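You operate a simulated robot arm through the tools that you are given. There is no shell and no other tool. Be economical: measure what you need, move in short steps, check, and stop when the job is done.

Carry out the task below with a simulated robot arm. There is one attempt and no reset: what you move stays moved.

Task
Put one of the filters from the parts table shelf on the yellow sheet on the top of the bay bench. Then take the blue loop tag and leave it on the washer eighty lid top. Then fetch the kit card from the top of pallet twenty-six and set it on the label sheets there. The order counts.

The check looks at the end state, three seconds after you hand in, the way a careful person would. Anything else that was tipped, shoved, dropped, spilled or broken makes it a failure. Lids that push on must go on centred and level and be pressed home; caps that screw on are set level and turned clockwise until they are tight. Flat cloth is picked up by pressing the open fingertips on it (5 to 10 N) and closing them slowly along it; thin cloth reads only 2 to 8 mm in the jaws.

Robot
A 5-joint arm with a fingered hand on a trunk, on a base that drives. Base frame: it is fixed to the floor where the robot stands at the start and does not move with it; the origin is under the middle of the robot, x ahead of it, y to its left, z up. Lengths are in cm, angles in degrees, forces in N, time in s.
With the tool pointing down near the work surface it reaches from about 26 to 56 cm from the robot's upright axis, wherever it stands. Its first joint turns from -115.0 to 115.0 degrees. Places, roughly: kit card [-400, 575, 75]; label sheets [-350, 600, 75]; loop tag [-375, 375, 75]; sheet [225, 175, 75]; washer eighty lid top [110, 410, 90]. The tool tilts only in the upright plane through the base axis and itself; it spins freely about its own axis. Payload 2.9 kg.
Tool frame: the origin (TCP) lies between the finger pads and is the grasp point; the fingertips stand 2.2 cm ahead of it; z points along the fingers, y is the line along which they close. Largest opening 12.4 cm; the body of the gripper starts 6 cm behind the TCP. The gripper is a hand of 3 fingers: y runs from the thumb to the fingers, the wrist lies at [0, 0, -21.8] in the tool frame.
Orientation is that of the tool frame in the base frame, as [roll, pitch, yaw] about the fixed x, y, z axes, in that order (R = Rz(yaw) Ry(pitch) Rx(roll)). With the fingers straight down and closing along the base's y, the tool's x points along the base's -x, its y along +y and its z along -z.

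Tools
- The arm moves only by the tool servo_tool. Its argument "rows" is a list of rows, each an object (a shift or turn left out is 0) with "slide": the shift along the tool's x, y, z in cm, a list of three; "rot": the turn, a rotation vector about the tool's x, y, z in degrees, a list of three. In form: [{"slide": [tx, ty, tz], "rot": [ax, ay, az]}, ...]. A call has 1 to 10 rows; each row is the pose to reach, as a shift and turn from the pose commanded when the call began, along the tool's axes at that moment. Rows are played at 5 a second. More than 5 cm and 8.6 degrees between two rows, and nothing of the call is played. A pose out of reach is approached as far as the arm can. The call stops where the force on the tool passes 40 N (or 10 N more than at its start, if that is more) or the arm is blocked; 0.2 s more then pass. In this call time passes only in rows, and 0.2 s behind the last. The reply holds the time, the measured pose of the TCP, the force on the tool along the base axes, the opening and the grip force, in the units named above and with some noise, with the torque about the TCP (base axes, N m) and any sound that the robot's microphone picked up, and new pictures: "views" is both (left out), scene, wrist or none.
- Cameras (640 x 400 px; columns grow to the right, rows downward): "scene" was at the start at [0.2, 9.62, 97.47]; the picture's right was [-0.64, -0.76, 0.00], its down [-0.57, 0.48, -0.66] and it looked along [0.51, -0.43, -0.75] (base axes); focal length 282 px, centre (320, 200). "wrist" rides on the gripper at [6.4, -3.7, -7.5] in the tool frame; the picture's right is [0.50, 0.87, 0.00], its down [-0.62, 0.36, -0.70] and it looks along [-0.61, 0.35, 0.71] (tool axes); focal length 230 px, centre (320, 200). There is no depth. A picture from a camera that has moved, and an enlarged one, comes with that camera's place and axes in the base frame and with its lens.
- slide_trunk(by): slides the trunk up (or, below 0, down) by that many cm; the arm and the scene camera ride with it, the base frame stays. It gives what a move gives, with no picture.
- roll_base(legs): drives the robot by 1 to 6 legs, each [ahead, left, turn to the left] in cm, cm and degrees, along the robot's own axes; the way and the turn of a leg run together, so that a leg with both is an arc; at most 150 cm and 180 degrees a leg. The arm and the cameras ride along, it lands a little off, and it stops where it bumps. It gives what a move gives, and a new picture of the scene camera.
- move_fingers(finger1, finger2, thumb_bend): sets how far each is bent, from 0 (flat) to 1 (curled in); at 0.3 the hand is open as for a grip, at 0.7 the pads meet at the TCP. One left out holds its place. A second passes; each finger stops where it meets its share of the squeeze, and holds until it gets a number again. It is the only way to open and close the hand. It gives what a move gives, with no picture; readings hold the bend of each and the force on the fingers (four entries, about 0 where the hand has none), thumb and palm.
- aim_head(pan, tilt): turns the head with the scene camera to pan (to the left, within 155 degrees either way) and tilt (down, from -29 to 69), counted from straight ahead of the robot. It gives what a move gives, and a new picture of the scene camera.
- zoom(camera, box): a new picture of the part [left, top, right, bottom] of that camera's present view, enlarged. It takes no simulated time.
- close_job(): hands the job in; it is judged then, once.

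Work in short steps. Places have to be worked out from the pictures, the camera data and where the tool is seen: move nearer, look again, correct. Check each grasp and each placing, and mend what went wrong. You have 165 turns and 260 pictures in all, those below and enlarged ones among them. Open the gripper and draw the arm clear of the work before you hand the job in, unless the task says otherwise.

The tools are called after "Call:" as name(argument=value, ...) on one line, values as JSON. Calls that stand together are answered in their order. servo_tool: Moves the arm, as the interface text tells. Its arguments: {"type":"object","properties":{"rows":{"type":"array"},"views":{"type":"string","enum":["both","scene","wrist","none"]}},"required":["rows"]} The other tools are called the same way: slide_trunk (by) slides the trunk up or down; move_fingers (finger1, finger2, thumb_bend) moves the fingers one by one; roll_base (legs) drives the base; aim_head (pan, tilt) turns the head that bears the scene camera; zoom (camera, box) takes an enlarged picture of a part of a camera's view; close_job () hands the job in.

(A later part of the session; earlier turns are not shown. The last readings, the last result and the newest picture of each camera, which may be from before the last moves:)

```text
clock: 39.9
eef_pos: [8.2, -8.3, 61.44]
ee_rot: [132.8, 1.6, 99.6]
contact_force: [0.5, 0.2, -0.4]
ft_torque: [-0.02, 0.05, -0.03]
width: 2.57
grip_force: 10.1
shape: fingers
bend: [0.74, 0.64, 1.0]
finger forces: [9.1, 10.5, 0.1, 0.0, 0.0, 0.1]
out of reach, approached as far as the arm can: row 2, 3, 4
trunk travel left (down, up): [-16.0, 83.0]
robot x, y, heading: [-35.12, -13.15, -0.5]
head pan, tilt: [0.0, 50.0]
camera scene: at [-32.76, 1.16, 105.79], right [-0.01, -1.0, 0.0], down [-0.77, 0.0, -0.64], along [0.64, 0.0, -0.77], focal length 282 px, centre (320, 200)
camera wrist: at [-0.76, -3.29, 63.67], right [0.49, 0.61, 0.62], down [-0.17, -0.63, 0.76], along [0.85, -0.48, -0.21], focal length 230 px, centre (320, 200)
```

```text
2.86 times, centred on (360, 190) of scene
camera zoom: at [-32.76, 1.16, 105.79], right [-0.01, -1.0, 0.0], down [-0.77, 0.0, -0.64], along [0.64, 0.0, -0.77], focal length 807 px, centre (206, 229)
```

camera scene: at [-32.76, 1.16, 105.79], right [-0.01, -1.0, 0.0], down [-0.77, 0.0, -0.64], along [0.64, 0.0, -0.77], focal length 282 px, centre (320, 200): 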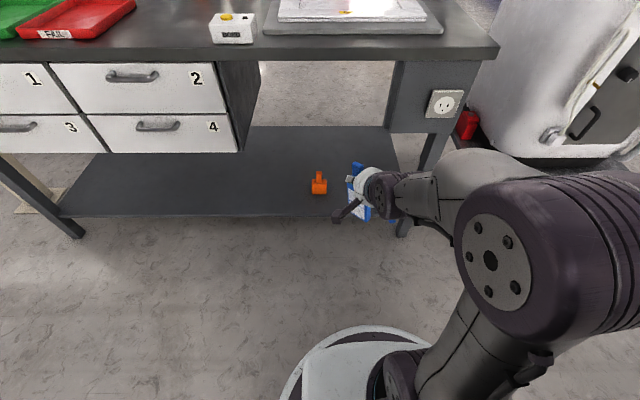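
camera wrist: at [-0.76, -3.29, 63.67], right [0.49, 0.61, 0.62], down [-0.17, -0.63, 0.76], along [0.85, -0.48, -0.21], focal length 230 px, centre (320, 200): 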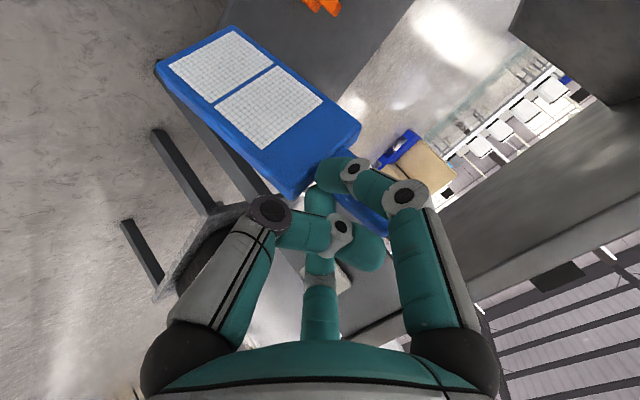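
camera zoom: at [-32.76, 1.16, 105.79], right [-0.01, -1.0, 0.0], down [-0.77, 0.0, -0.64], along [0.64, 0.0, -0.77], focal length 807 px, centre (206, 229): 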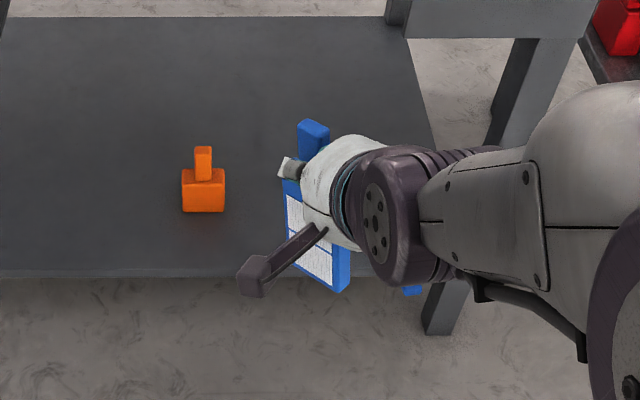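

The filter now hangs upright. I'll deliver this one, then come back to stand the other up. Raise the trunk for an overview of the route.

Call:
slide_trunk(by=70)

Call:
aim_head(pan=40, tilt=30)

Call:
aim_head(pan=85, tilt=25)

Call:
aim_head(pan=-40, tilt=30)

```text
refused: 70 is not a number from -40 to 40
```

```text
clock: 41.0
eef_pos: [8.3, -8.22, 61.49]
ee_rot: [132.9, 1.7, 99.6]
contact_force: [-0.1, -0.7, -0.4]
ft_torque: [0.0, 0.02, 0.01]
width: 2.55
grip_force: 9.6
shape: fingers
bend: [0.74, 0.64, 1.0]
finger forces: [9.0, 10.6, 0.0, 0.0, 0.0, 0.1]
trunk travel left (down, up): [-16.0, 83.0]
robot x, y, heading: [-34.67, -13.45, -0.4]
head pan, tilt: [40.0, 30.0]
camera scene: at [-33.49, 6.97, 108.73], right [0.64, -0.77, 0.0], down [-0.39, -0.32, -0.87], along [0.67, 0.55, -0.5], focal length 282 px, centre (320, 200)
```

scene: 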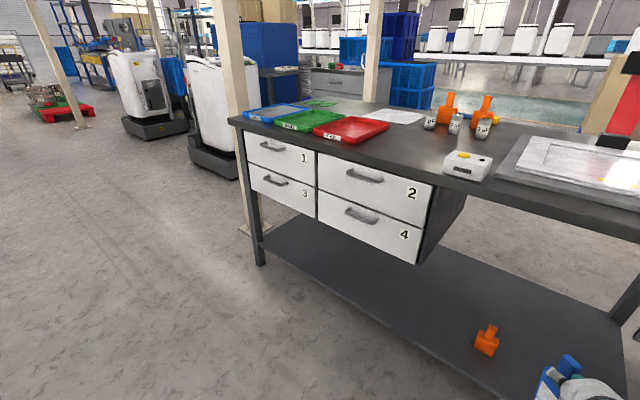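

```text
clock: 42.1
eef_pos: [8.29, -8.39, 61.46]
ee_rot: [132.9, 1.6, 99.5]
contact_force: [0.5, 0.4, -0.1]
ft_torque: [0.03, 0.04, 0.0]
width: 2.58
grip_force: 9.9
shape: fingers
bend: [0.74, 0.64, 1.0]
finger forces: [9.0, 10.5, 0.0, 0.1, 0.0, 0.1]
trunk travel left (down, up): [-16.0, 83.0]
robot x, y, heading: [-34.79, -13.68, -0.3]
head pan, tilt: [85.0, 25.0]
camera scene: at [-39.59, 10.38, 109.53], right [1.0, -0.09, 0.0], down [-0.04, -0.42, -0.91], along [0.09, 0.9, -0.42], focal length 282 px, centre (320, 200)
```

scene: 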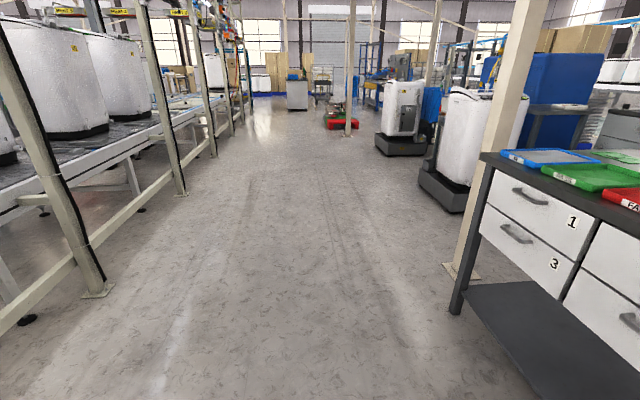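

```text
clock: 44.2
eef_pos: [8.33, -8.29, 61.51]
ee_rot: [132.8, 1.8, 99.5]
contact_force: [-0.4, 0.2, 0.2]
ft_torque: [-0.02, -0.01, -0.01]
width: 2.58
grip_force: 9.7
shape: fingers
bend: [0.74, 0.64, 1.0]
finger forces: [9.0, 10.5, 0.0, 0.0, 0.0, 0.0]
trunk travel left (down, up): [-16.0, 83.0]
robot x, y, heading: [-34.7, -13.56, -0.3]
head pan, tilt: [-40.0, 30.0]
camera scene: at [-33.57, -4.65, 108.74], right [-0.65, -0.76, 0.0], down [-0.38, 0.32, -0.87], along [0.66, -0.56, -0.5], focal length 282 px, centre (320, 200)
```

scene: 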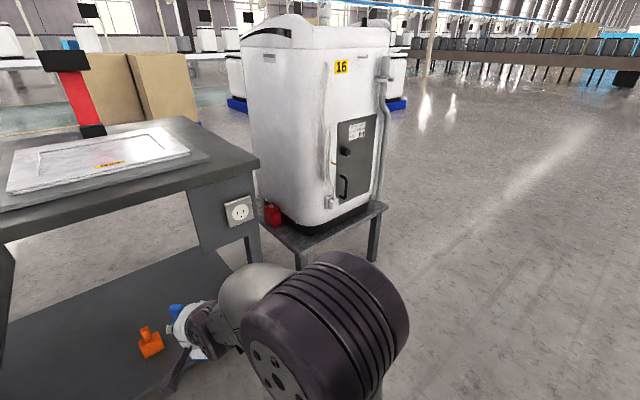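

Corridor between the table's left end (y≈110, post at (55,138)) and the robot cart (y≥224) leads to the bay bench. Raise the trunk and drive left to y≈180.

Call:
slide_trunk(by=40)

Call:
roll_base(legs=[[0, 100, 0], [0, 93, 0]])

Call:
aim_head(pan=0, tilt=25)

```text
clock: 48.0
eef_pos: [8.28, -8.39, 101.58]
ee_rot: [133.0, 1.7, 99.4]
contact_force: [-0.3, -0.1, -0.2]
ft_torque: [0.02, 0.02, -0.02]
width: 2.56
grip_force: 9.5
shape: fingers
bend: [0.74, 0.64, 1.0]
finger forces: [9.0, 10.6, 0.0, 0.1, 0.0, 0.1]
trunk travel left (down, up): [-56.0, 43.0]
robot x, y, heading: [-34.51, -13.28, -0.4]
head pan, tilt: [-40.0, 30.0]
```

```text
clock: 57.6
eef_pos: [8.23, 182.89, 101.45]
ee_rot: [132.9, 1.6, 99.5]
contact_force: [-0.8, -0.1, -0.3]
ft_torque: [-0.01, 0.01, 0.02]
width: 2.56
grip_force: 9.5
shape: fingers
bend: [0.74, 0.64, 1.0]
finger forces: [9.1, 10.6, 0.1, 0.1, 0.0, 0.1]
trunk travel left (down, up): [-56.0, 43.0]
robot x, y, heading: [-34.77, 178.05, -0.6]
head pan, tilt: [-40.0, 30.0]
camera scene: at [-33.48, 186.69, 148.74], right [-0.65, -0.76, 0.0], down [-0.38, 0.32, -0.87], along [0.66, -0.56, -0.5], focal length 282 px, centre (320, 200)
```

scene: 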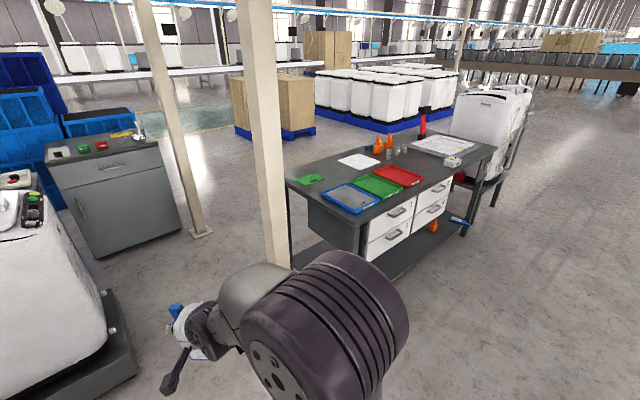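

```text
clock: 58.6
eef_pos: [8.34, 182.89, 101.51]
ee_rot: [132.8, 1.7, 99.5]
contact_force: [0.6, -0.3, -0.2]
ft_torque: [0.0, -0.01, -0.01]
width: 2.53
grip_force: 9.6
shape: fingers
bend: [0.74, 0.64, 1.0]
finger forces: [9.1, 10.6, 0.0, 0.1, 0.1, 0.0]
trunk travel left (down, up): [-56.0, 43.0]
robot x, y, heading: [-34.65, 177.97, -0.5]
head pan, tilt: [0.0, 25.0]
camera scene: at [-31.16, 192.44, 149.54], right [-0.01, -1.0, 0.0], down [-0.42, 0.0, -0.91], along [0.91, -0.01, -0.42], focal length 282 px, centre (320, 200)
```

scene: 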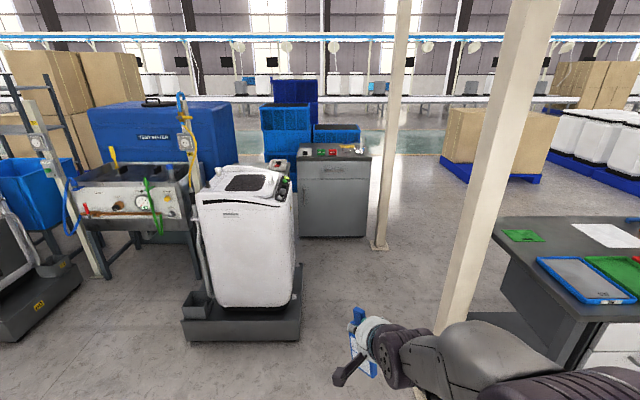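

The bench top is ahead at about (234,175). Zoom to check it, then drive the corridor, easing right past the cart.

Call:
zoom(camera="scene", box=[260, 120, 420, 220])

Call:
roll_base(legs=[[80, -1, 0], [52, -8, 0]])

```text
4.00 times, centred on (340, 170) of scene
camera zoom: at [-31.16, 192.44, 149.54], right [-0.01, -1.0, 0.0], down [-0.42, 0.0, -0.91], along [0.91, -0.01, -0.42], focal length 1130 px, centre (240, 320)
```

zoom: 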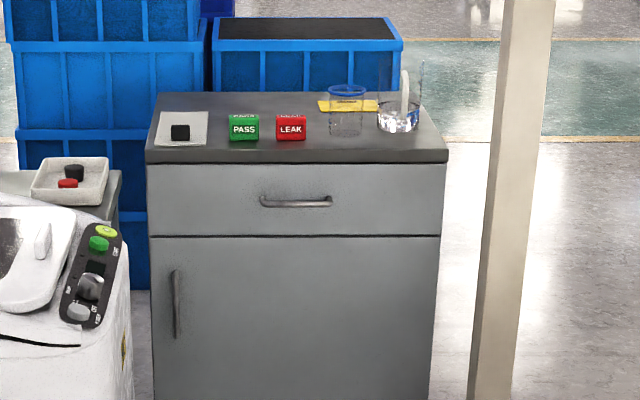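

```text
clock: 65.5
eef_pos: [139.25, 175.32, 101.48]
ee_rot: [132.9, 1.5, 100.5]
contact_force: [-0.1, -0.5, 0.4]
ft_torque: [-0.01, 0.02, -0.01]
width: 2.55
grip_force: 10.1
shape: fingers
bend: [0.74, 0.64, 1.0]
finger forces: [9.1, 10.6, 0.0, 0.0, 0.0, 0.0]
trunk travel left (down, up): [-56.0, 43.0]
robot x, y, heading: [96.58, 169.3, 0.9]
head pan, tilt: [0.0, 25.0]
camera scene: at [99.6, 184.03, 149.54], right [0.01, -1.0, 0.0], down [-0.42, 0.0, -0.91], along [0.91, 0.01, -0.42], focal length 282 px, centre (320, 200)
```

scene: 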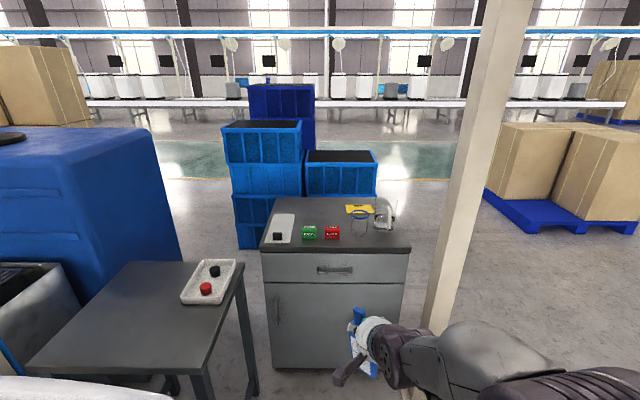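

Zoom on the sheet and the glassware in front of it.

Call:
zoom(camera="scene", box=[260, 180, 420, 280])

```text
4.00 times, centred on (340, 230) of scene
camera zoom: at [99.6, 184.03, 149.54], right [0.01, -1.0, 0.0], down [-0.42, 0.0, -0.91], along [0.91, 0.01, -0.42], focal length 1130 px, centre (240, 80)
```

zoom: 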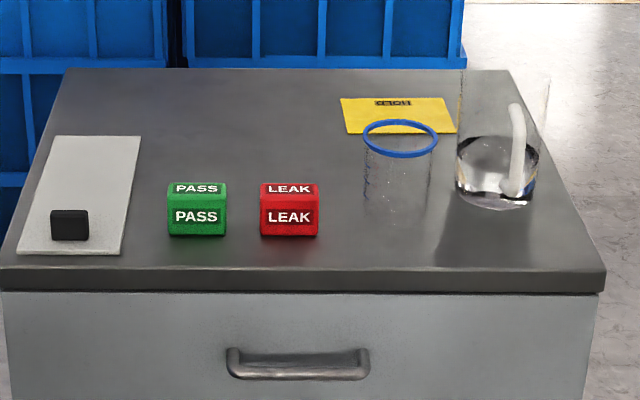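

Sheet is x 243–255, y 155–170 behind a glass cylinder (221,166, top z≈86) and a jar (227,152, top z≈92). Raise trunk and drive up to the bench.

Call:
slide_trunk(by=18)

Call:
roll_base(legs=[[60, 0, -0.9]])

Call:
aim_head(pan=0, tilt=45)

```text
clock: 67.5
eef_pos: [139.19, 175.11, 119.56]
ee_rot: [133.0, 1.7, 100.5]
contact_force: [0.3, -0.2, 0.0]
ft_torque: [0.02, 0.01, -0.01]
width: 2.57
grip_force: 10.2
shape: fingers
bend: [0.74, 0.64, 1.0]
finger forces: [9.1, 10.6, 0.0, 0.0, 0.0, 0.1]
trunk travel left (down, up): [-74.0, 25.0]
robot x, y, heading: [96.09, 169.48, 0.9]
head pan, tilt: [0.0, 25.0]
```

```text
clock: 70.9
eef_pos: [198.8, 175.33, 119.52]
ee_rot: [132.9, 1.7, 100.0]
contact_force: [0.5, 1.1, -0.6]
ft_torque: [-0.03, 0.03, 0.02]
width: 2.55
grip_force: 10.2
shape: fingers
bend: [0.74, 0.64, 1.0]
finger forces: [9.0, 10.6, 0.0, 0.1, 0.1, 0.0]
trunk travel left (down, up): [-74.0, 25.0]
robot x, y, heading: [155.95, 169.73, 0.2]
head pan, tilt: [0.0, 25.0]
camera scene: at [159.21, 184.41, 167.54], right [0.0, -1.0, 0.0], down [-0.42, 0.0, -0.91], along [0.91, 0.0, -0.42], focal length 282 px, centre (320, 200)
```

scene: 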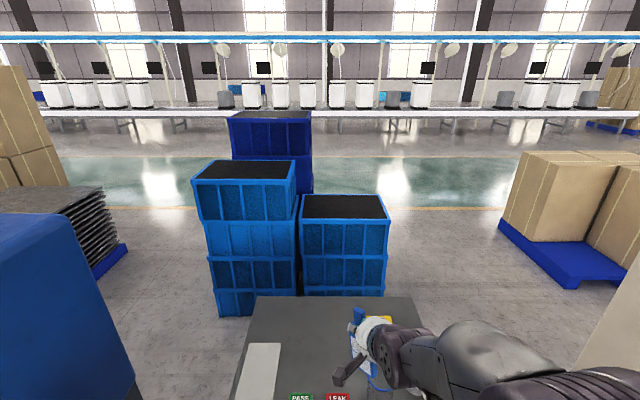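

```text
clock: 71.8
eef_pos: [198.88, 175.24, 119.46]
ee_rot: [132.9, 1.7, 100.0]
contact_force: [-0.3, 0.7, -0.4]
ft_torque: [-0.01, 0.03, 0.01]
width: 2.56
grip_force: 9.6
shape: fingers
bend: [0.74, 0.64, 1.0]
finger forces: [9.2, 10.7, 0.1, 0.1, 0.0, 0.0]
trunk travel left (down, up): [-74.0, 25.0]
robot x, y, heading: [155.71, 169.97, 0.2]
head pan, tilt: [0.0, 45.0]
camera scene: at [158.09, 184.41, 164.48], right [0.0, -1.0, 0.0], down [-0.71, 0.0, -0.71], along [0.71, 0.0, -0.71], focal length 282 px, centre (320, 200)
```

scene: 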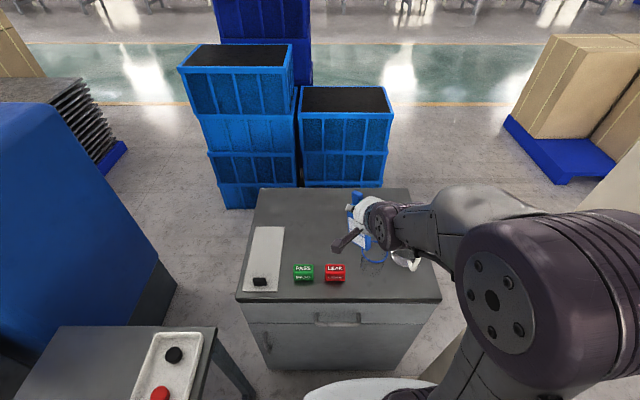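

Triangulating the LEAK block puts the bench top at z≈81 and its front at x≈200, so the sheet centre is near (239,164). Advance 9 cm and look down for a better fix.

Call:
roll_base(legs=[[9, 0, 0]])

Call:
aim_head(pan=-20, tilt=48)

Call:
servo_tool(rows=[{"slide": [0, 0, 0]}], views="wrist")

```text
clock: 72.8
eef_pos: [207.65, 175.27, 119.47]
ee_rot: [132.9, 1.7, 99.9]
contact_force: [-0.3, 0.5, -0.2]
ft_torque: [-0.02, 0.0, -0.05]
width: 2.58
grip_force: 10.1
shape: fingers
bend: [0.74, 0.64, 1.0]
finger forces: [9.0, 10.6, 0.0, 0.1, 0.1, 0.0]
trunk travel left (down, up): [-74.0, 25.0]
robot x, y, heading: [164.98, 169.57, 0.3]
head pan, tilt: [0.0, 45.0]
camera scene: at [167.11, 184.42, 164.48], right [0.0, -1.0, 0.0], down [-0.71, 0.0, -0.71], along [0.71, 0.0, -0.71], focal length 282 px, centre (320, 200)
```

scene: 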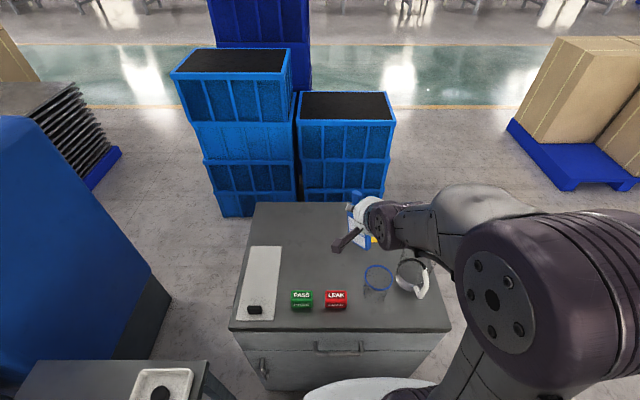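

```text
clock: 73.7
eef_pos: [207.71, 175.27, 119.51]
ee_rot: [132.7, 1.8, 100.0]
contact_force: [0.1, 0.1, -0.7]
ft_torque: [-0.03, 0.02, 0.01]
width: 2.58
grip_force: 9.6
shape: fingers
bend: [0.74, 0.64, 1.0]
finger forces: [9.1, 10.6, 0.0, 0.0, 0.1, 0.0]
trunk travel left (down, up): [-74.0, 25.0]
robot x, y, heading: [164.69, 169.52, 0.0]
head pan, tilt: [-20.0, 48.0]
camera scene: at [166.25, 181.74, 164.06], right [-0.34, -0.94, 0.0], down [-0.7, 0.25, -0.67], along [0.63, -0.23, -0.74], focal length 282 px, centre (320, 200)
```

scene: 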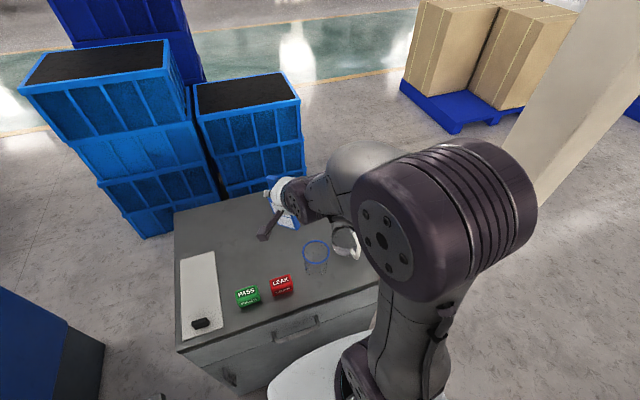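

```text
clock: 74.1
eef_pos: [207.82, 175.2, 119.52]
ee_rot: [132.9, 1.6, 99.9]
contact_force: [0.3, -0.2, 0.0]
ft_torque: [-0.03, -0.03, 0.02]
width: 2.57
grip_force: 9.8
shape: fingers
bend: [0.74, 0.64, 1.0]
finger forces: [9.1, 10.6, 0.0, 0.0, 0.0, 0.1]
trunk travel left (down, up): [-74.0, 25.0]
robot x, y, heading: [164.57, 169.99, -0.2]
head pan, tilt: [-20.0, 48.0]
camera wrist: at [198.63, 180.22, 121.69], right [0.49, 0.61, 0.62], down [-0.16, -0.63, 0.76], along [0.86, -0.47, -0.21], focal length 230 px, centre (320, 200)
```

wrist: 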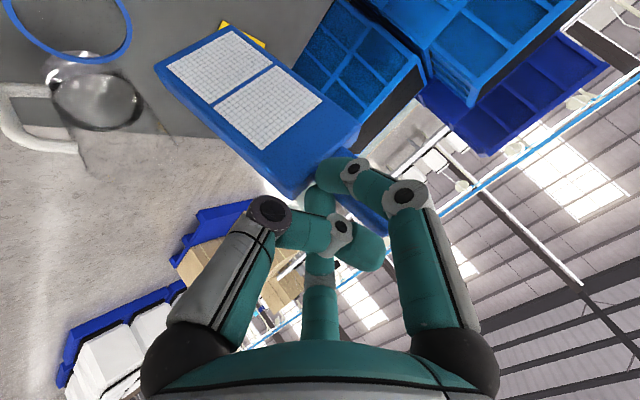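

Sheet estimate holds: about x 233–245, y 157–171 at z≈81. Extend to hover over (237,164.5), yawing to stay in the arm plane.

Call:
servo_tool(rows=[{"slide": [-1.9, 2, 2.7], "rot": [0, -1.1, 1.1]}, {"slide": [-3.9, 4, 5.4], "rot": [0.1, -2.3, 2.1]}, {"slide": [-5.8, 6.1, 8.1], "rot": [0.1, -3.4, 3.2]}, {"slide": [-7.7, 8.1, 10.8], "rot": [0.2, -4.6, 4.2]}, {"slide": [-9.7, 10.1, 13.5], "rot": [0.2, -5.7, 5.3]}, {"slide": [-11.6, 12.1, 16.2], "rot": [0.3, -6.9, 6.4]}, {"slide": [-13.5, 14.1, 19], "rot": [0.3, -8, 7.4]}, {"slide": [-15.5, 16.2, 21.7], "rot": [0.4, -9.2, 8.5]}], views="both")

```text
clock: 75.9
eef_pos: [237.29, 164.64, 116.71]
ee_rot: [133.1, 1.9, 87.4]
contact_force: [-0.3, -0.3, -0.9]
ft_torque: [-0.04, 0.03, 0.01]
width: 2.57
grip_force: 10.5
shape: fingers
bend: [0.74, 0.64, 1.0]
finger forces: [9.7, 11.1, 0.0, 0.0, 0.1, 0.1]
out of reach, approached as far as the arm can: row 1, 2, 3, 4, 5, 6
trunk travel left (down, up): [-74.0, 25.0]
robot x, y, heading: [165.07, 169.8, -0.1]
head pan, tilt: [-20.0, 48.0]
camera scene: at [166.61, 181.68, 164.06], right [-0.34, -0.94, 0.0], down [-0.7, 0.25, -0.67], along [0.63, -0.23, -0.74], focal length 282 px, centre (320, 200)
camera wrist: at [229.51, 171.44, 118.85], right [0.62, 0.49, 0.62], down [-0.3, -0.58, 0.76], along [0.73, -0.65, -0.21], focal length 230 px, centre (320, 200)
```

scene: 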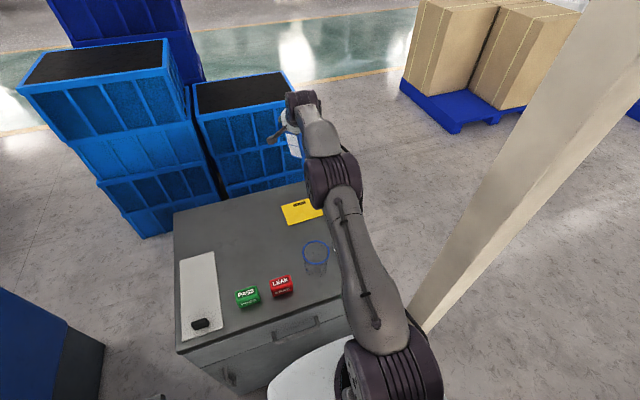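
wrist: 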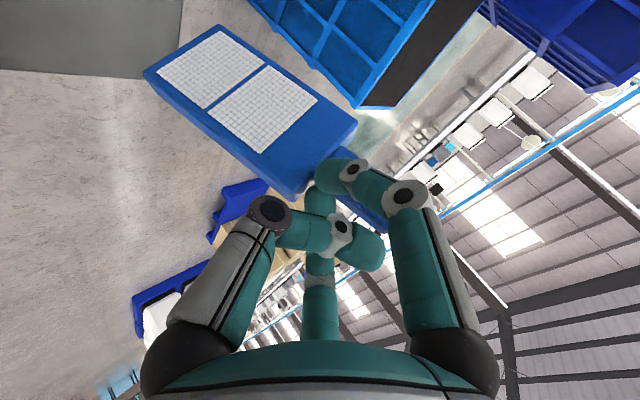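

Sheet now visible; triangulation gives z≈83 and sheet x 228–238, y 157–171.5. Zoom in to check how vertical the filter hangs.

Call:
zoom(camera="scene", box=[240, 70, 360, 240])

```text
2.35 times, centred on (300, 155) of scene
camera zoom: at [166.61, 181.68, 164.06], right [-0.34, -0.94, 0.0], down [-0.7, 0.25, -0.67], along [0.63, -0.23, -0.74], focal length 665 px, centre (367, 306)
```

zoom: 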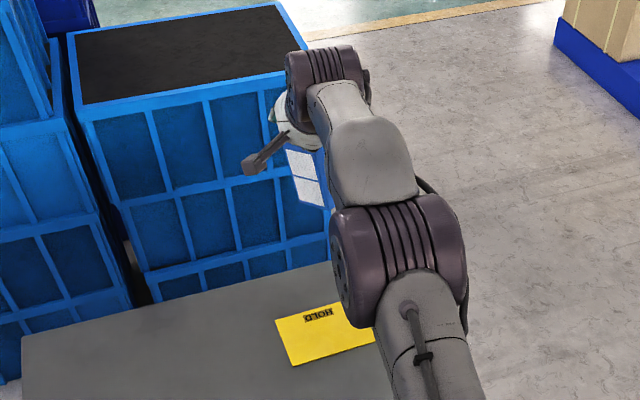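

The filter leans its bottom ~12° toward the robot. Tilt 12° further forward while lowering to z 104 over the sheet centre.

Call:
servo_tool(rows=[{"slide": [0, -2.8, 1.4], "rot": [-3, 0, 0]}, {"slide": [0, -5.7, 2.7], "rot": [-6, 0, 0]}, {"slide": [0, -8.5, 4.1], "rot": [-9, 0, 0]}, {"slide": [0, -11.4, 5.4], "rot": [-12, 0, 0]}], views="both")

Call:
zoom(camera="scene", box=[240, 100, 360, 260])

```text
clock: 76.9
eef_pos: [233.2, 165.06, 105.08]
ee_rot: [121.0, 2.0, 86.9]
contact_force: [0.3, -0.2, 0.8]
ft_torque: [0.02, 0.0, 0.03]
width: 2.44
grip_force: 0.0
shape: fingers
bend: [0.75, 0.73, 1.0]
finger forces: [0.0, 0.1, 0.0, 0.0, 0.0, 0.0]
out of reach, approached as far as the arm can: row 4
trunk travel left (down, up): [-74.0, 25.0]
robot x, y, heading: [164.57, 169.98, -0.1]
head pan, tilt: [-20.0, 48.0]
camera scene: at [166.38, 181.73, 164.06], right [-0.34, -0.94, 0.0], down [-0.7, 0.25, -0.67], along [0.63, -0.23, -0.74], focal length 282 px, centre (320, 200)
camera wrist: at [225.09, 171.94, 105.41], right [0.47, 0.5, 0.73], down [-0.45, -0.57, 0.69], along [0.76, -0.65, -0.04], focal length 230 px, centre (320, 200)
```

scene: 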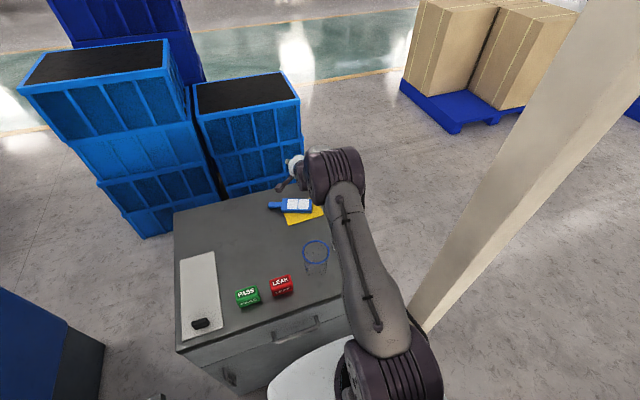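
wrist: 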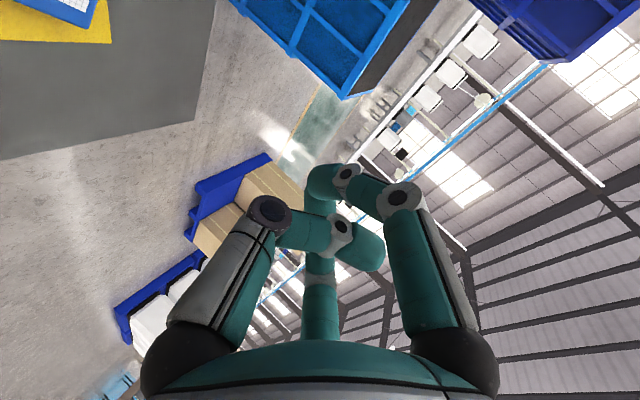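

```text
2.50 times, centred on (300, 180) of scene
camera zoom: at [166.38, 181.73, 164.06], right [-0.34, -0.94, 0.0], down [-0.7, 0.25, -0.67], along [0.63, -0.23, -0.74], focal length 706 px, centre (370, 250)
```

zoom: 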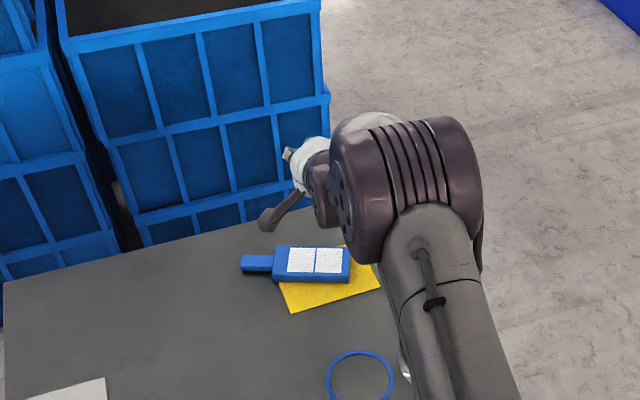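

The filter slipped and landed flat, face up, mostly on the sheet. Raise the hand, open it, and look closely.

Call:
servo_tool(rows=[{"slide": [0, 4, -2]}, {"slide": [0, 8, -4]}, {"slide": [0, 10, -8]}, {"slide": [0, 10, -12]}], views="none")

Call:
move_fingers(finger1=0.3, finger2=0.3, thumb_bend=0.3)

Call:
zoom(camera="scene", box=[240, 160, 360, 240])

```text
clock: 77.9
eef_pos: [227.79, 165.94, 119.65]
ee_rot: [120.8, 1.9, 87.4]
contact_force: [-0.2, 0.0, 0.7]
ft_torque: [0.0, -0.04, 0.01]
width: 2.46
grip_force: 0.0
shape: fingers
bend: [0.75, 0.73, 1.0]
finger forces: [0.0, 0.1, 0.0, 0.0, 0.1, 0.0]
trunk travel left (down, up): [-74.0, 25.0]
robot x, y, heading: [164.62, 169.81, 0.0]
head pan, tilt: [-20.0, 48.0]
```

```text
clock: 78.9
eef_pos: [228.0, 165.88, 119.64]
ee_rot: [121.0, 1.9, 87.3]
contact_force: [0.0, 0.6, 0.2]
ft_torque: [-0.03, 0.0, 0.01]
width: 10.37
grip_force: 0.0
shape: fingers
bend: [0.3, 0.3, 0.3]
finger forces: [0.0, 0.1, 0.1, 0.0, 0.0, 0.0]
trunk travel left (down, up): [-74.0, 25.0]
robot x, y, heading: [164.62, 169.73, 0.1]
head pan, tilt: [-20.0, 48.0]
```

```text
5.00 times, centred on (300, 200) of scene
camera zoom: at [166.29, 181.72, 164.06], right [-0.34, -0.94, 0.0], down [-0.7, 0.25, -0.67], along [0.63, -0.23, -0.74], focal length 1412 px, centre (420, 200)
```

zoom: 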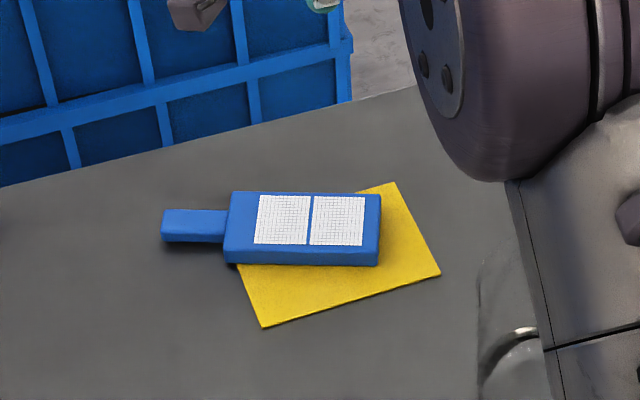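

The filter's body lies on the sheet but off-centre with a corner over the edge; I'll recentre it. First bring the tool vertical and yaw so the fingers close across the body.

Call:
servo_tool(rows=[{"rot": [8.4, 0, 0]}, {"rot": [16.8, 0, 0]}, {"rot": [25.2, 0, 0]}, {"rot": [33.6, 0, 0]}, {"rot": [42, 0, 0]}, {"rot": [50.4, 0, 0]}, {"rot": [58.8, 0, 0]}], views="none")

Call:
servo_tool(rows=[{"rot": [0, 0, 8]}, {"slide": [0, 2, 3], "rot": [0, 0, 16]}, {"slide": [0, 4, 6], "rot": [0, 0, 17.4]}], views="both")

```text
clock: 80.5
eef_pos: [221.06, 166.11, 117.79]
ee_rot: [175.4, 0.1, 87.5]
contact_force: [0.1, 0.4, -0.1]
ft_torque: [0.05, 0.02, -0.03]
width: 10.37
grip_force: 0.1
shape: fingers
bend: [0.3, 0.3, 0.3]
finger forces: [0.1, 0.0, 0.0, 0.1, 0.0, 0.0]
out of reach, approached as far as the arm can: row 4, 5, 6, 7
trunk travel left (down, up): [-74.0, 25.0]
robot x, y, heading: [164.5, 169.59, 0.1]
head pan, tilt: [-20.0, 48.0]
```

```text
clock: 81.3
eef_pos: [223.12, 166.18, 111.86]
ee_rot: [175.4, -1.2, 70.2]
contact_force: [-0.1, 1.0, -0.1]
ft_torque: [-0.02, 0.0, 0.02]
width: 10.37
grip_force: 0.1
shape: fingers
bend: [0.3, 0.3, 0.3]
finger forces: [0.0, 0.0, 0.0, 0.0, 0.0, 0.0]
out of reach, approached as far as the arm can: row 2, 3
trunk travel left (down, up): [-74.0, 25.0]
robot x, y, heading: [164.61, 169.63, 0.1]
head pan, tilt: [-20.0, 48.0]
camera scene: at [166.47, 181.71, 164.06], right [-0.34, -0.94, 0.0], down [-0.7, 0.25, -0.67], along [0.63, -0.23, -0.74], focal length 282 px, centre (320, 200)
camera wrist: at [221.1, 173.51, 119.14], right [0.98, 0.18, 0.08], down [0.07, -0.7, 0.71], along [0.18, -0.69, -0.7], focal length 230 px, centre (320, 200)
```

scene: 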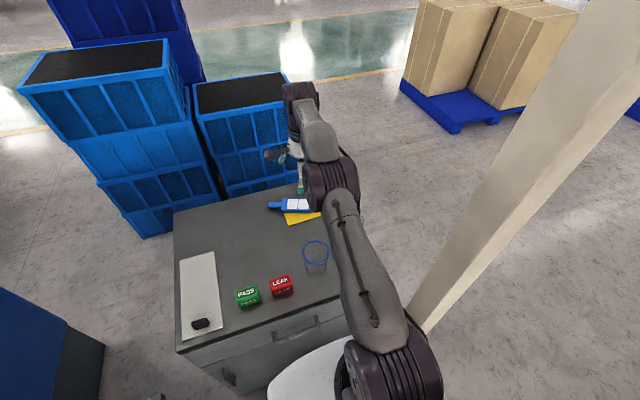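
wrist: 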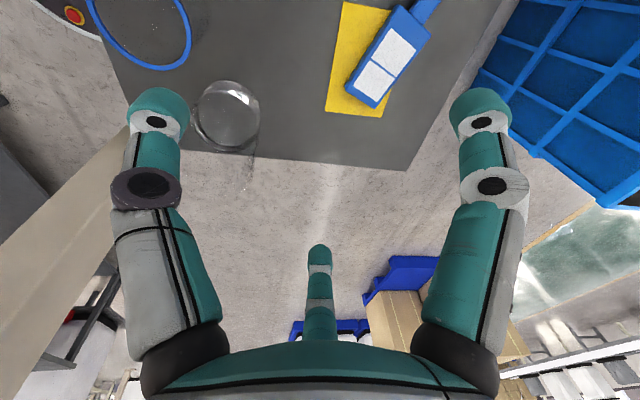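

Body centre ≈(233.6,167), sheet centre ≈(232.6,165). Move diagonally to hover over the body at z≈95.

Call:
servo_tool(rows=[{"slide": [0.9, 1.9, 3.4]}, {"slide": [1.7, 3.8, 6.8]}, {"slide": [2.6, 5.7, 10.2]}, {"slide": [3.4, 7.6, 13.6]}, {"slide": [4.3, 9.5, 17]}], views="both")

```text
clock: 82.5
eef_pos: [224.76, 167.18, 98.28]
ee_rot: [175.3, -1.4, 70.3]
contact_force: [-0.3, 1.5, 0.3]
ft_torque: [-0.02, 0.01, 0.0]
width: 10.36
grip_force: 0.1
shape: fingers
bend: [0.3, 0.3, 0.3]
finger forces: [0.0, 0.0, 0.0, 0.0, 0.0, 0.0]
out of reach, approached as far as the arm can: row 1, 2, 3, 4, 5
trunk travel left (down, up): [-74.0, 25.0]
robot x, y, heading: [164.61, 169.55, 0.1]
head pan, tilt: [-20.0, 48.0]
camera scene: at [166.34, 181.72, 164.06], right [-0.34, -0.94, 0.0], down [-0.7, 0.25, -0.67], along [0.63, -0.23, -0.74], focal length 282 px, centre (320, 200)
camera wrist: at [222.72, 174.51, 105.67], right [0.98, 0.18, 0.08], down [0.07, -0.7, 0.71], along [0.18, -0.69, -0.7], focal length 230 px, centre (320, 200)
```

scene: 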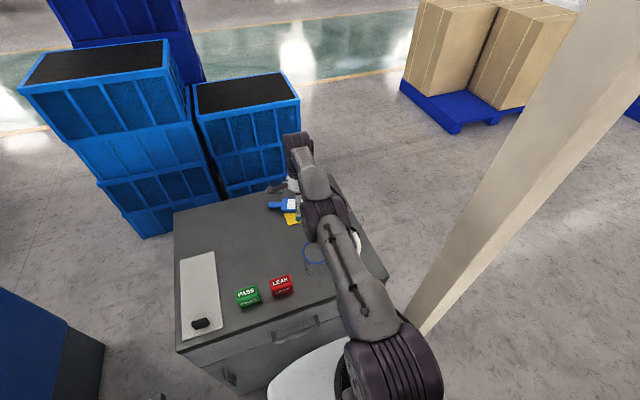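
wrist: 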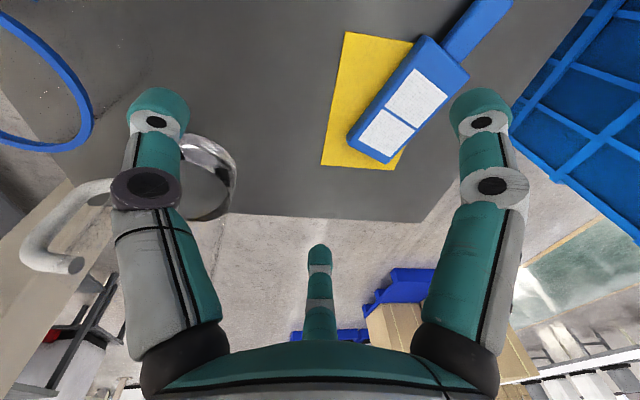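

The filter's centre is ~3 cm inside the sheet edges, lying flat and stable, so I leave it. Lift clear of the glassware and back out along the corridor.

Call:
servo_tool(rows=[{"slide": [0, 0, -4]}, {"slide": [0, 0, -8]}, {"slide": [0, 0, -12]}, {"slide": [0, 0, -16]}, {"slide": [0, 0, -20]}, {"slide": [-1, -4, -21]}, {"slide": [-2, -8, -22]}], views="scene")

```text
clock: 84.1
eef_pos: [220.71, 167.34, 117.87]
ee_rot: [175.4, -1.3, 70.2]
contact_force: [0.2, 0.1, -0.7]
ft_torque: [0.0, -0.02, -0.01]
width: 10.39
grip_force: 0.1
shape: fingers
bend: [0.3, 0.3, 0.3]
finger forces: [0.0, 0.0, 0.1, 0.0, 0.0, 0.0]
out of reach, approached as far as the arm can: row 4, 5, 6, 7
trunk travel left (down, up): [-74.0, 25.0]
robot x, y, heading: [164.7, 169.68, -0.1]
head pan, tilt: [-20.0, 48.0]
camera scene: at [166.33, 181.72, 164.06], right [-0.34, -0.94, 0.0], down [-0.7, 0.25, -0.67], along [0.63, -0.23, -0.74], focal length 282 px, centre (320, 200)
```

scene: 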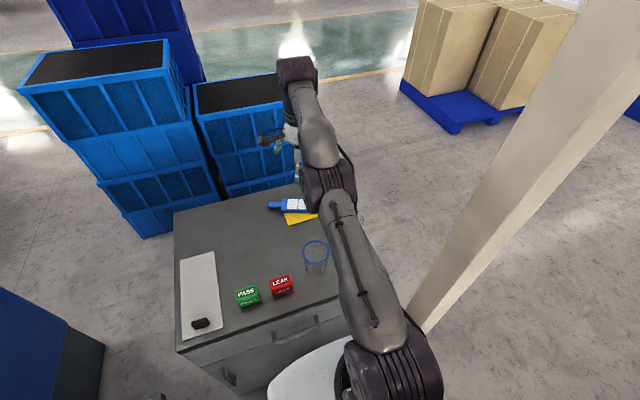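

Back out the way I came.

Call:
roll_base(legs=[[-68, 0, 0], [-50, 7.5, 0], [-82, 1, 0]])

Call:
servo_tool(rows=[{"slide": [0, -4, 0], "rot": [0, 0, -8]}, {"slide": [0, -8, 0], "rot": [0, 0, -16]}, {"slide": [0, -12, 0], "rot": [0, 0, -24]}, {"slide": [0, -14, 0], "rot": [0, 0, -32]}, {"slide": [0, -16, 0], "rot": [0, 0, -40]}, {"slide": [0, -18, 0], "rot": [0, 0, -48]}, {"slide": [0, -19, 0], "rot": [0, 0, -56]}, {"slide": [0, -20, 0], "rot": [0, 0, -64]}], views="none")

Call:
roll_base(legs=[[0, -100, 0], [0, -98, 0]])

```text
clock: 94.4
eef_pos: [20.58, 175.17, 117.92]
ee_rot: [175.5, -1.4, 70.4]
contact_force: [0.2, 0.8, -0.5]
ft_torque: [-0.01, 0.0, 0.02]
width: 10.39
grip_force: 0.1
shape: fingers
bend: [0.3, 0.3, 0.3]
finger forces: [0.1, 0.0, 0.0, 0.0, 0.1, 0.0]
trunk travel left (down, up): [-74.0, 25.0]
robot x, y, heading: [-35.12, 177.55, 0.5]
head pan, tilt: [-20.0, 48.0]
camera scene: at [-33.82, 189.35, 164.06], right [-0.34, -0.94, 0.0], down [-0.7, 0.25, -0.67], along [0.63, -0.23, -0.74], focal length 282 px, centre (320, 200)
```

scene: 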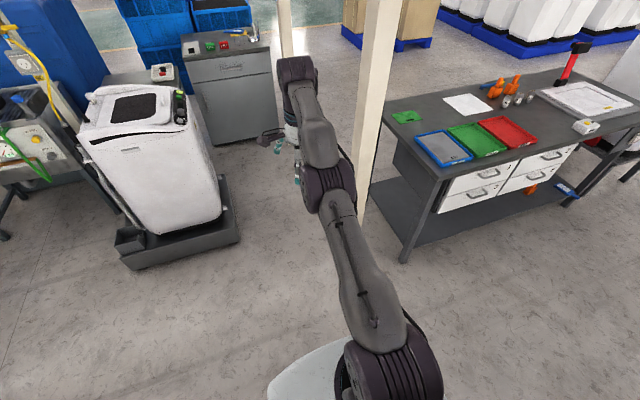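

```text
clock: 96.2
eef_pos: [16.78, 183.56, 123.4]
ee_rot: [178.0, 1.6, 134.4]
contact_force: [0.0, 1.0, -0.3]
ft_torque: [0.02, -0.02, 0.01]
width: 10.39
grip_force: 0.1
shape: fingers
bend: [0.3, 0.3, 0.3]
finger forces: [0.0, 0.0, 0.0, 0.0, 0.0, 0.0]
out of reach, approached as far as the arm can: row 1, 2, 3, 4, 5, 6, 7, 8
trunk travel left (down, up): [-74.0, 25.0]
robot x, y, heading: [-35.81, 177.5, 0.1]
head pan, tilt: [-20.0, 48.0]
```

```text
clock: 106.0
eef_pos: [19.42, -13.48, 123.43]
ee_rot: [177.9, 1.6, 134.5]
contact_force: [0.5, 0.6, 0.3]
ft_torque: [-0.02, -0.02, -0.03]
width: 10.42
grip_force: 0.1
shape: fingers
bend: [0.3, 0.3, 0.3]
finger forces: [0.1, 0.0, 0.0, 0.1, 0.0, 0.0]
trunk travel left (down, up): [-74.0, 25.0]
robot x, y, heading: [-33.34, -19.86, 0.1]
head pan, tilt: [-20.0, 48.0]
camera scene: at [-31.16, -7.94, 164.06], right [-0.33, -0.94, 0.0], down [-0.7, 0.25, -0.67], along [0.63, -0.22, -0.74], focal length 282 px, centre (320, 200)
```

scene: 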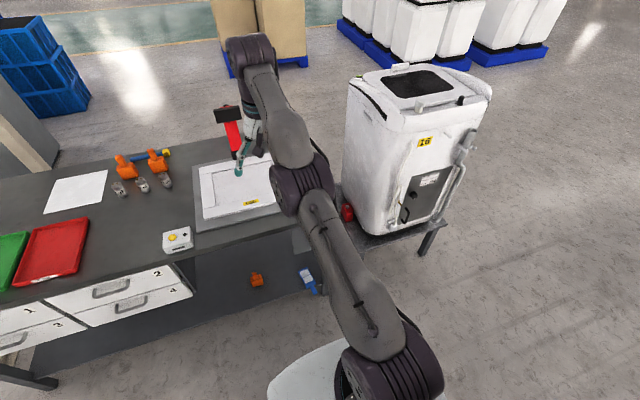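

Retract the arm and restore the standard orientation, then lower the trunk.

Call:
servo_tool(rows=[{"slide": [0.8, -2, 2], "rot": [0, 0, -7.5]}, {"slide": [1.6, -4, 4], "rot": [0, 0, -15]}, {"slide": [2.4, -6, 6], "rot": [0, 0, -22.5]}, {"slide": [3.2, -8, 8], "rot": [0, 0, -30]}, {"slide": [4, -10, 10], "rot": [0, 0, -37.5]}, {"slide": [4.9, -12, 12], "rot": [0, 0, -45]}], views="none")

Call:
slide_trunk(by=-40)

Call:
slide_trunk(by=-20)

Call:
aim_head(pan=-5, tilt=42)

```text
clock: 107.4
eef_pos: [20.09, -18.88, 120.77]
ee_rot: [-180.0, -0.6, 179.8]
contact_force: [0.5, 0.4, -0.4]
ft_torque: [-0.02, 0.02, 0.0]
width: 10.4
grip_force: 0.0
shape: fingers
bend: [0.3, 0.3, 0.3]
finger forces: [0.1, 0.1, 0.0, 0.0, 0.0, 0.0]
out of reach, approached as far as the arm can: row 1, 2, 3, 4, 5, 6
trunk travel left (down, up): [-74.0, 25.0]
robot x, y, heading: [-32.81, -20.15, 0.3]
head pan, tilt: [-20.0, 48.0]
```

```text
clock: 111.3
eef_pos: [20.03, -18.82, 80.79]
ee_rot: [180.0, -0.6, 179.6]
contact_force: [0.5, 0.2, -0.2]
ft_torque: [0.03, 0.01, -0.01]
width: 10.38
grip_force: 0.1
shape: fingers
bend: [0.3, 0.3, 0.3]
finger forces: [0.0, 0.0, 0.1, 0.0, 0.0, 0.0]
trunk travel left (down, up): [-34.0, 65.0]
robot x, y, heading: [-32.62, -19.98, 0.4]
head pan, tilt: [-20.0, 48.0]
```

```text
clock: 113.4
eef_pos: [20.12, -18.86, 60.8]
ee_rot: [179.9, -0.6, 179.5]
contact_force: [0.3, 0.2, 0.6]
ft_torque: [0.0, -0.01, -0.03]
width: 10.39
grip_force: 0.1
shape: fingers
bend: [0.3, 0.3, 0.3]
finger forces: [0.0, 0.1, 0.0, 0.0, 0.0, 0.0]
trunk travel left (down, up): [-14.0, 85.0]
robot x, y, heading: [-32.58, -20.34, 0.5]
head pan, tilt: [-20.0, 48.0]
```

```text
clock: 114.2
eef_pos: [20.13, -18.91, 60.82]
ee_rot: [180.0, -0.7, 179.7]
contact_force: [0.0, 0.4, 0.1]
ft_torque: [0.0, -0.01, 0.0]
width: 10.37
grip_force: 0.2
shape: fingers
bend: [0.3, 0.3, 0.3]
finger forces: [0.0, 0.2, 0.0, 0.1, 0.0, 0.0]
trunk travel left (down, up): [-14.0, 85.0]
robot x, y, heading: [-32.68, -19.85, 0.6]
head pan, tilt: [-5.0, 42.0]
camera scene: at [-30.26, -5.96, 104.91], right [-0.08, -1.0, 0.0], down [-0.67, 0.05, -0.74], along [0.74, -0.06, -0.67], focal length 282 px, centre (320, 200)
```

scene: 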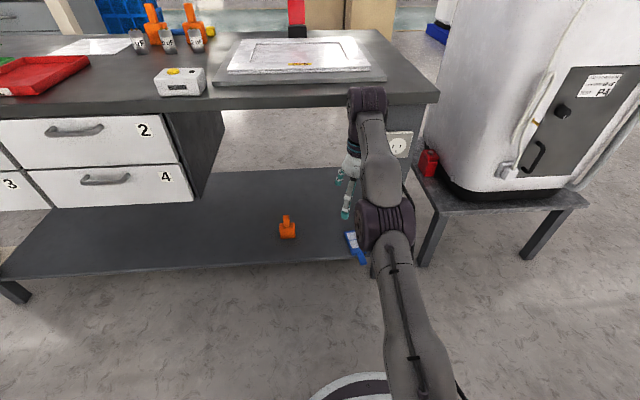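

Call:
zoom(camera="scene", box=[320, 210, 400, 280])

Call:
zoom(camera="wrist", box=[0, 0, 640, 400])

```text
5.71 times, centred on (360, 245) of scene
camera zoom: at [-30.26, -5.96, 104.91], right [-0.08, -1.0, 0.0], down [-0.67, 0.05, -0.74], along [0.74, -0.06, -0.67], focal length 1614 px, centre (91, -57)
```

zoom: 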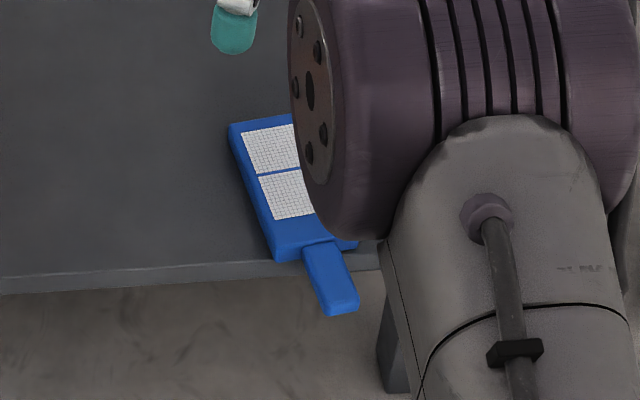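

```text
1.00 times, centred on (320, 200) of wrist (not enlarged: the box is as wide or as high as the picture)
camera zoom: at [13.55, -22.52, 68.39], right [-0.49, 0.87, 0.0], down [0.63, 0.35, 0.69], along [0.6, 0.35, -0.72], focal length 230 px, centre (320, 200)
```

zoom: 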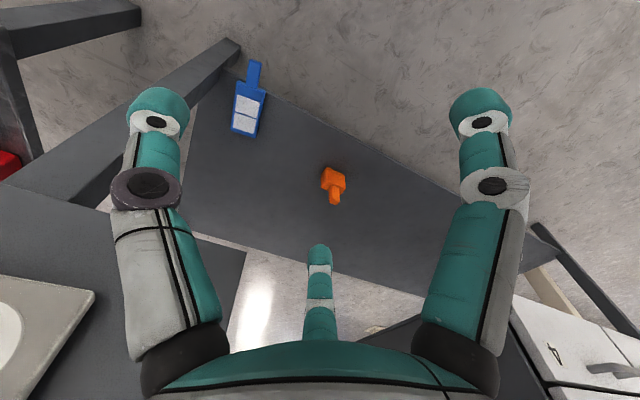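

The lying filter's handle overhangs the shelf's front edge, tip at (30.5,-27.2,16.8), axis ~11° off x. I'll stand back, align heading with the handle and grip it end-on with a horizontal tool, so turning the tool down stands it up.

Call:
roll_base(legs=[[-15, -22.5, 0], [0, 0, 11]])

Call:
servo_tool(rows=[{"rot": [0, 0, -8.5]}, {"rot": [0, 0, -17]}, {"rot": [0, 0, -25.5]}, {"rot": [0, 0, -34]}, {"rot": [0, 0, -42.5]}, {"rot": [0, 0, -51]}, {"rot": [0, 0, -59.5]}, {"rot": [0, 0, -68]}, {"rot": [0, 0, -76.5]}, {"rot": [0, 0, -85]}], views="none")

```text
clock: 116.8
eef_pos: [4.04, -31.81, 60.84]
ee_rot: [180.0, -0.6, -169.6]
contact_force: [-0.6, 0.1, 0.5]
ft_torque: [0.03, 0.01, 0.0]
width: 10.38
grip_force: 0.0
shape: fingers
bend: [0.3, 0.3, 0.3]
finger forces: [0.0, 0.0, 0.0, 0.0, 0.0, 0.1]
trunk travel left (down, up): [-14.0, 85.0]
robot x, y, heading: [-47.34, -42.55, 11.4]
head pan, tilt: [-5.0, 42.0]
camera scene: at [-47.73, -28.61, 104.91], right [0.11, -0.99, 0.0], down [-0.67, -0.07, -0.74], along [0.74, 0.08, -0.67], focal length 282 px, centre (320, 200)
```

scene: 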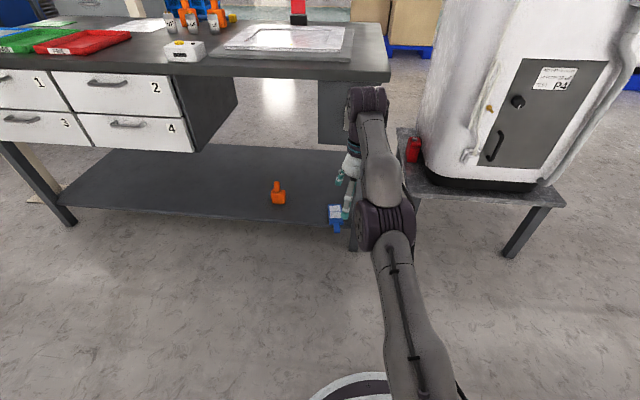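

```text
clock: 119.0
eef_pos: [3.93, -31.32, 60.89]
ee_rot: [179.5, 0.0, -84.8]
contact_force: [0.2, 0.3, -0.6]
ft_torque: [0.01, -0.02, -0.01]
width: 10.39
grip_force: 0.1
shape: fingers
bend: [0.3, 0.3, 0.3]
finger forces: [0.0, 0.1, 0.1, 0.1, 0.1, 0.0]
out of reach, approached as far as the arm can: row 10
trunk travel left (down, up): [-14.0, 85.0]
robot x, y, heading: [-47.6, -42.92, 11.2]
head pan, tilt: [-5.0, 42.0]
```

Now tilt the tool to horizontal while moving forward.

Call:
servo_tool(rows=[{"slide": [0, -2, 1.5], "rot": [8.4, 0, 0]}, {"slide": [0, -4, 3], "rot": [16.8, 0, 0]}, {"slide": [0, -6, 4.5], "rot": [25.2, 0, 0]}, {"slide": [0, -8, 6], "rot": [33.6, 0, 0]}, {"slide": [0, -10, 7.5], "rot": [42, 0, 0]}, {"slide": [0, -12, 9], "rot": [50.4, 0, 0]}, {"slide": [0, -14, 10.5], "rot": [58.8, 0, 0]}, {"slide": [0, -16, 12], "rot": [67.2, 0, 0]}, {"slide": [0, -18, 13.5], "rot": [75.6, 0, 0]}, {"slide": [0, -20, 15], "rot": [84, 0, 0]}], views="both")

```text
clock: 120.8
eef_pos: [27.98, -29.01, 51.39]
ee_rot: [-118.8, 6.5, -83.4]
contact_force: [-51.2, -8.1, 5.1]
ft_torque: [0.36, -3.05, -0.57]
width: 10.33
grip_force: 25.6
shape: fingers
bend: [0.3, 0.3, 0.26]
finger forces: [0.0, 0.0, 0.1, 0.0, 50.6, 0.0]
out of reach, approached as far as the arm can: row 1, 2, 3, 4, 5, 6, 7, 8
trunk travel left (down, up): [-14.0, 85.0]
robot x, y, heading: [-47.99, -42.75, 11.5]
head pan, tilt: [-5.0, 42.0]
stopped in row 8: the force on the tool passed its limit at 56 N (the readings are from after the stop); the commanded pose is now the measured one
camera scene: at [-48.49, -28.72, 104.93], right [0.11, -0.99, 0.0], down [-0.66, -0.07, -0.75], along [0.74, 0.08, -0.66], focal length 282 px, centre (320, 200)
camera wrist: at [23.95, -36.64, 57.53], right [-0.37, -0.46, -0.81], down [-0.85, 0.52, 0.1], along [0.37, 0.73, -0.58], focal length 230 px, centre (320, 200)
```

scene: 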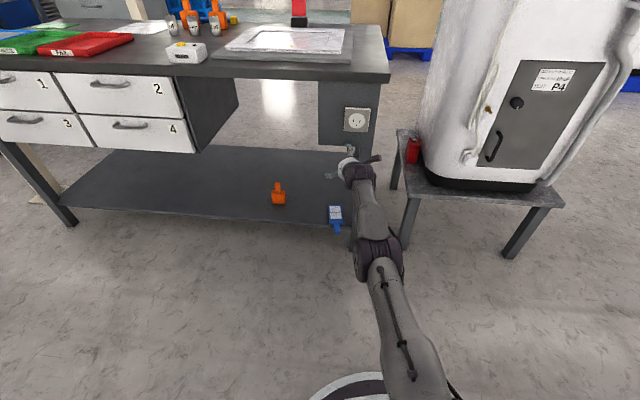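
wrist: 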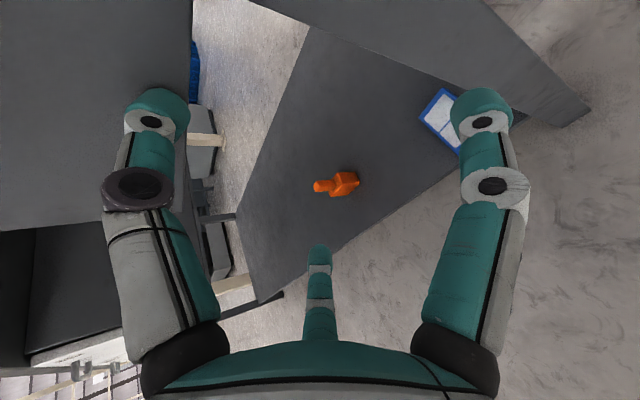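

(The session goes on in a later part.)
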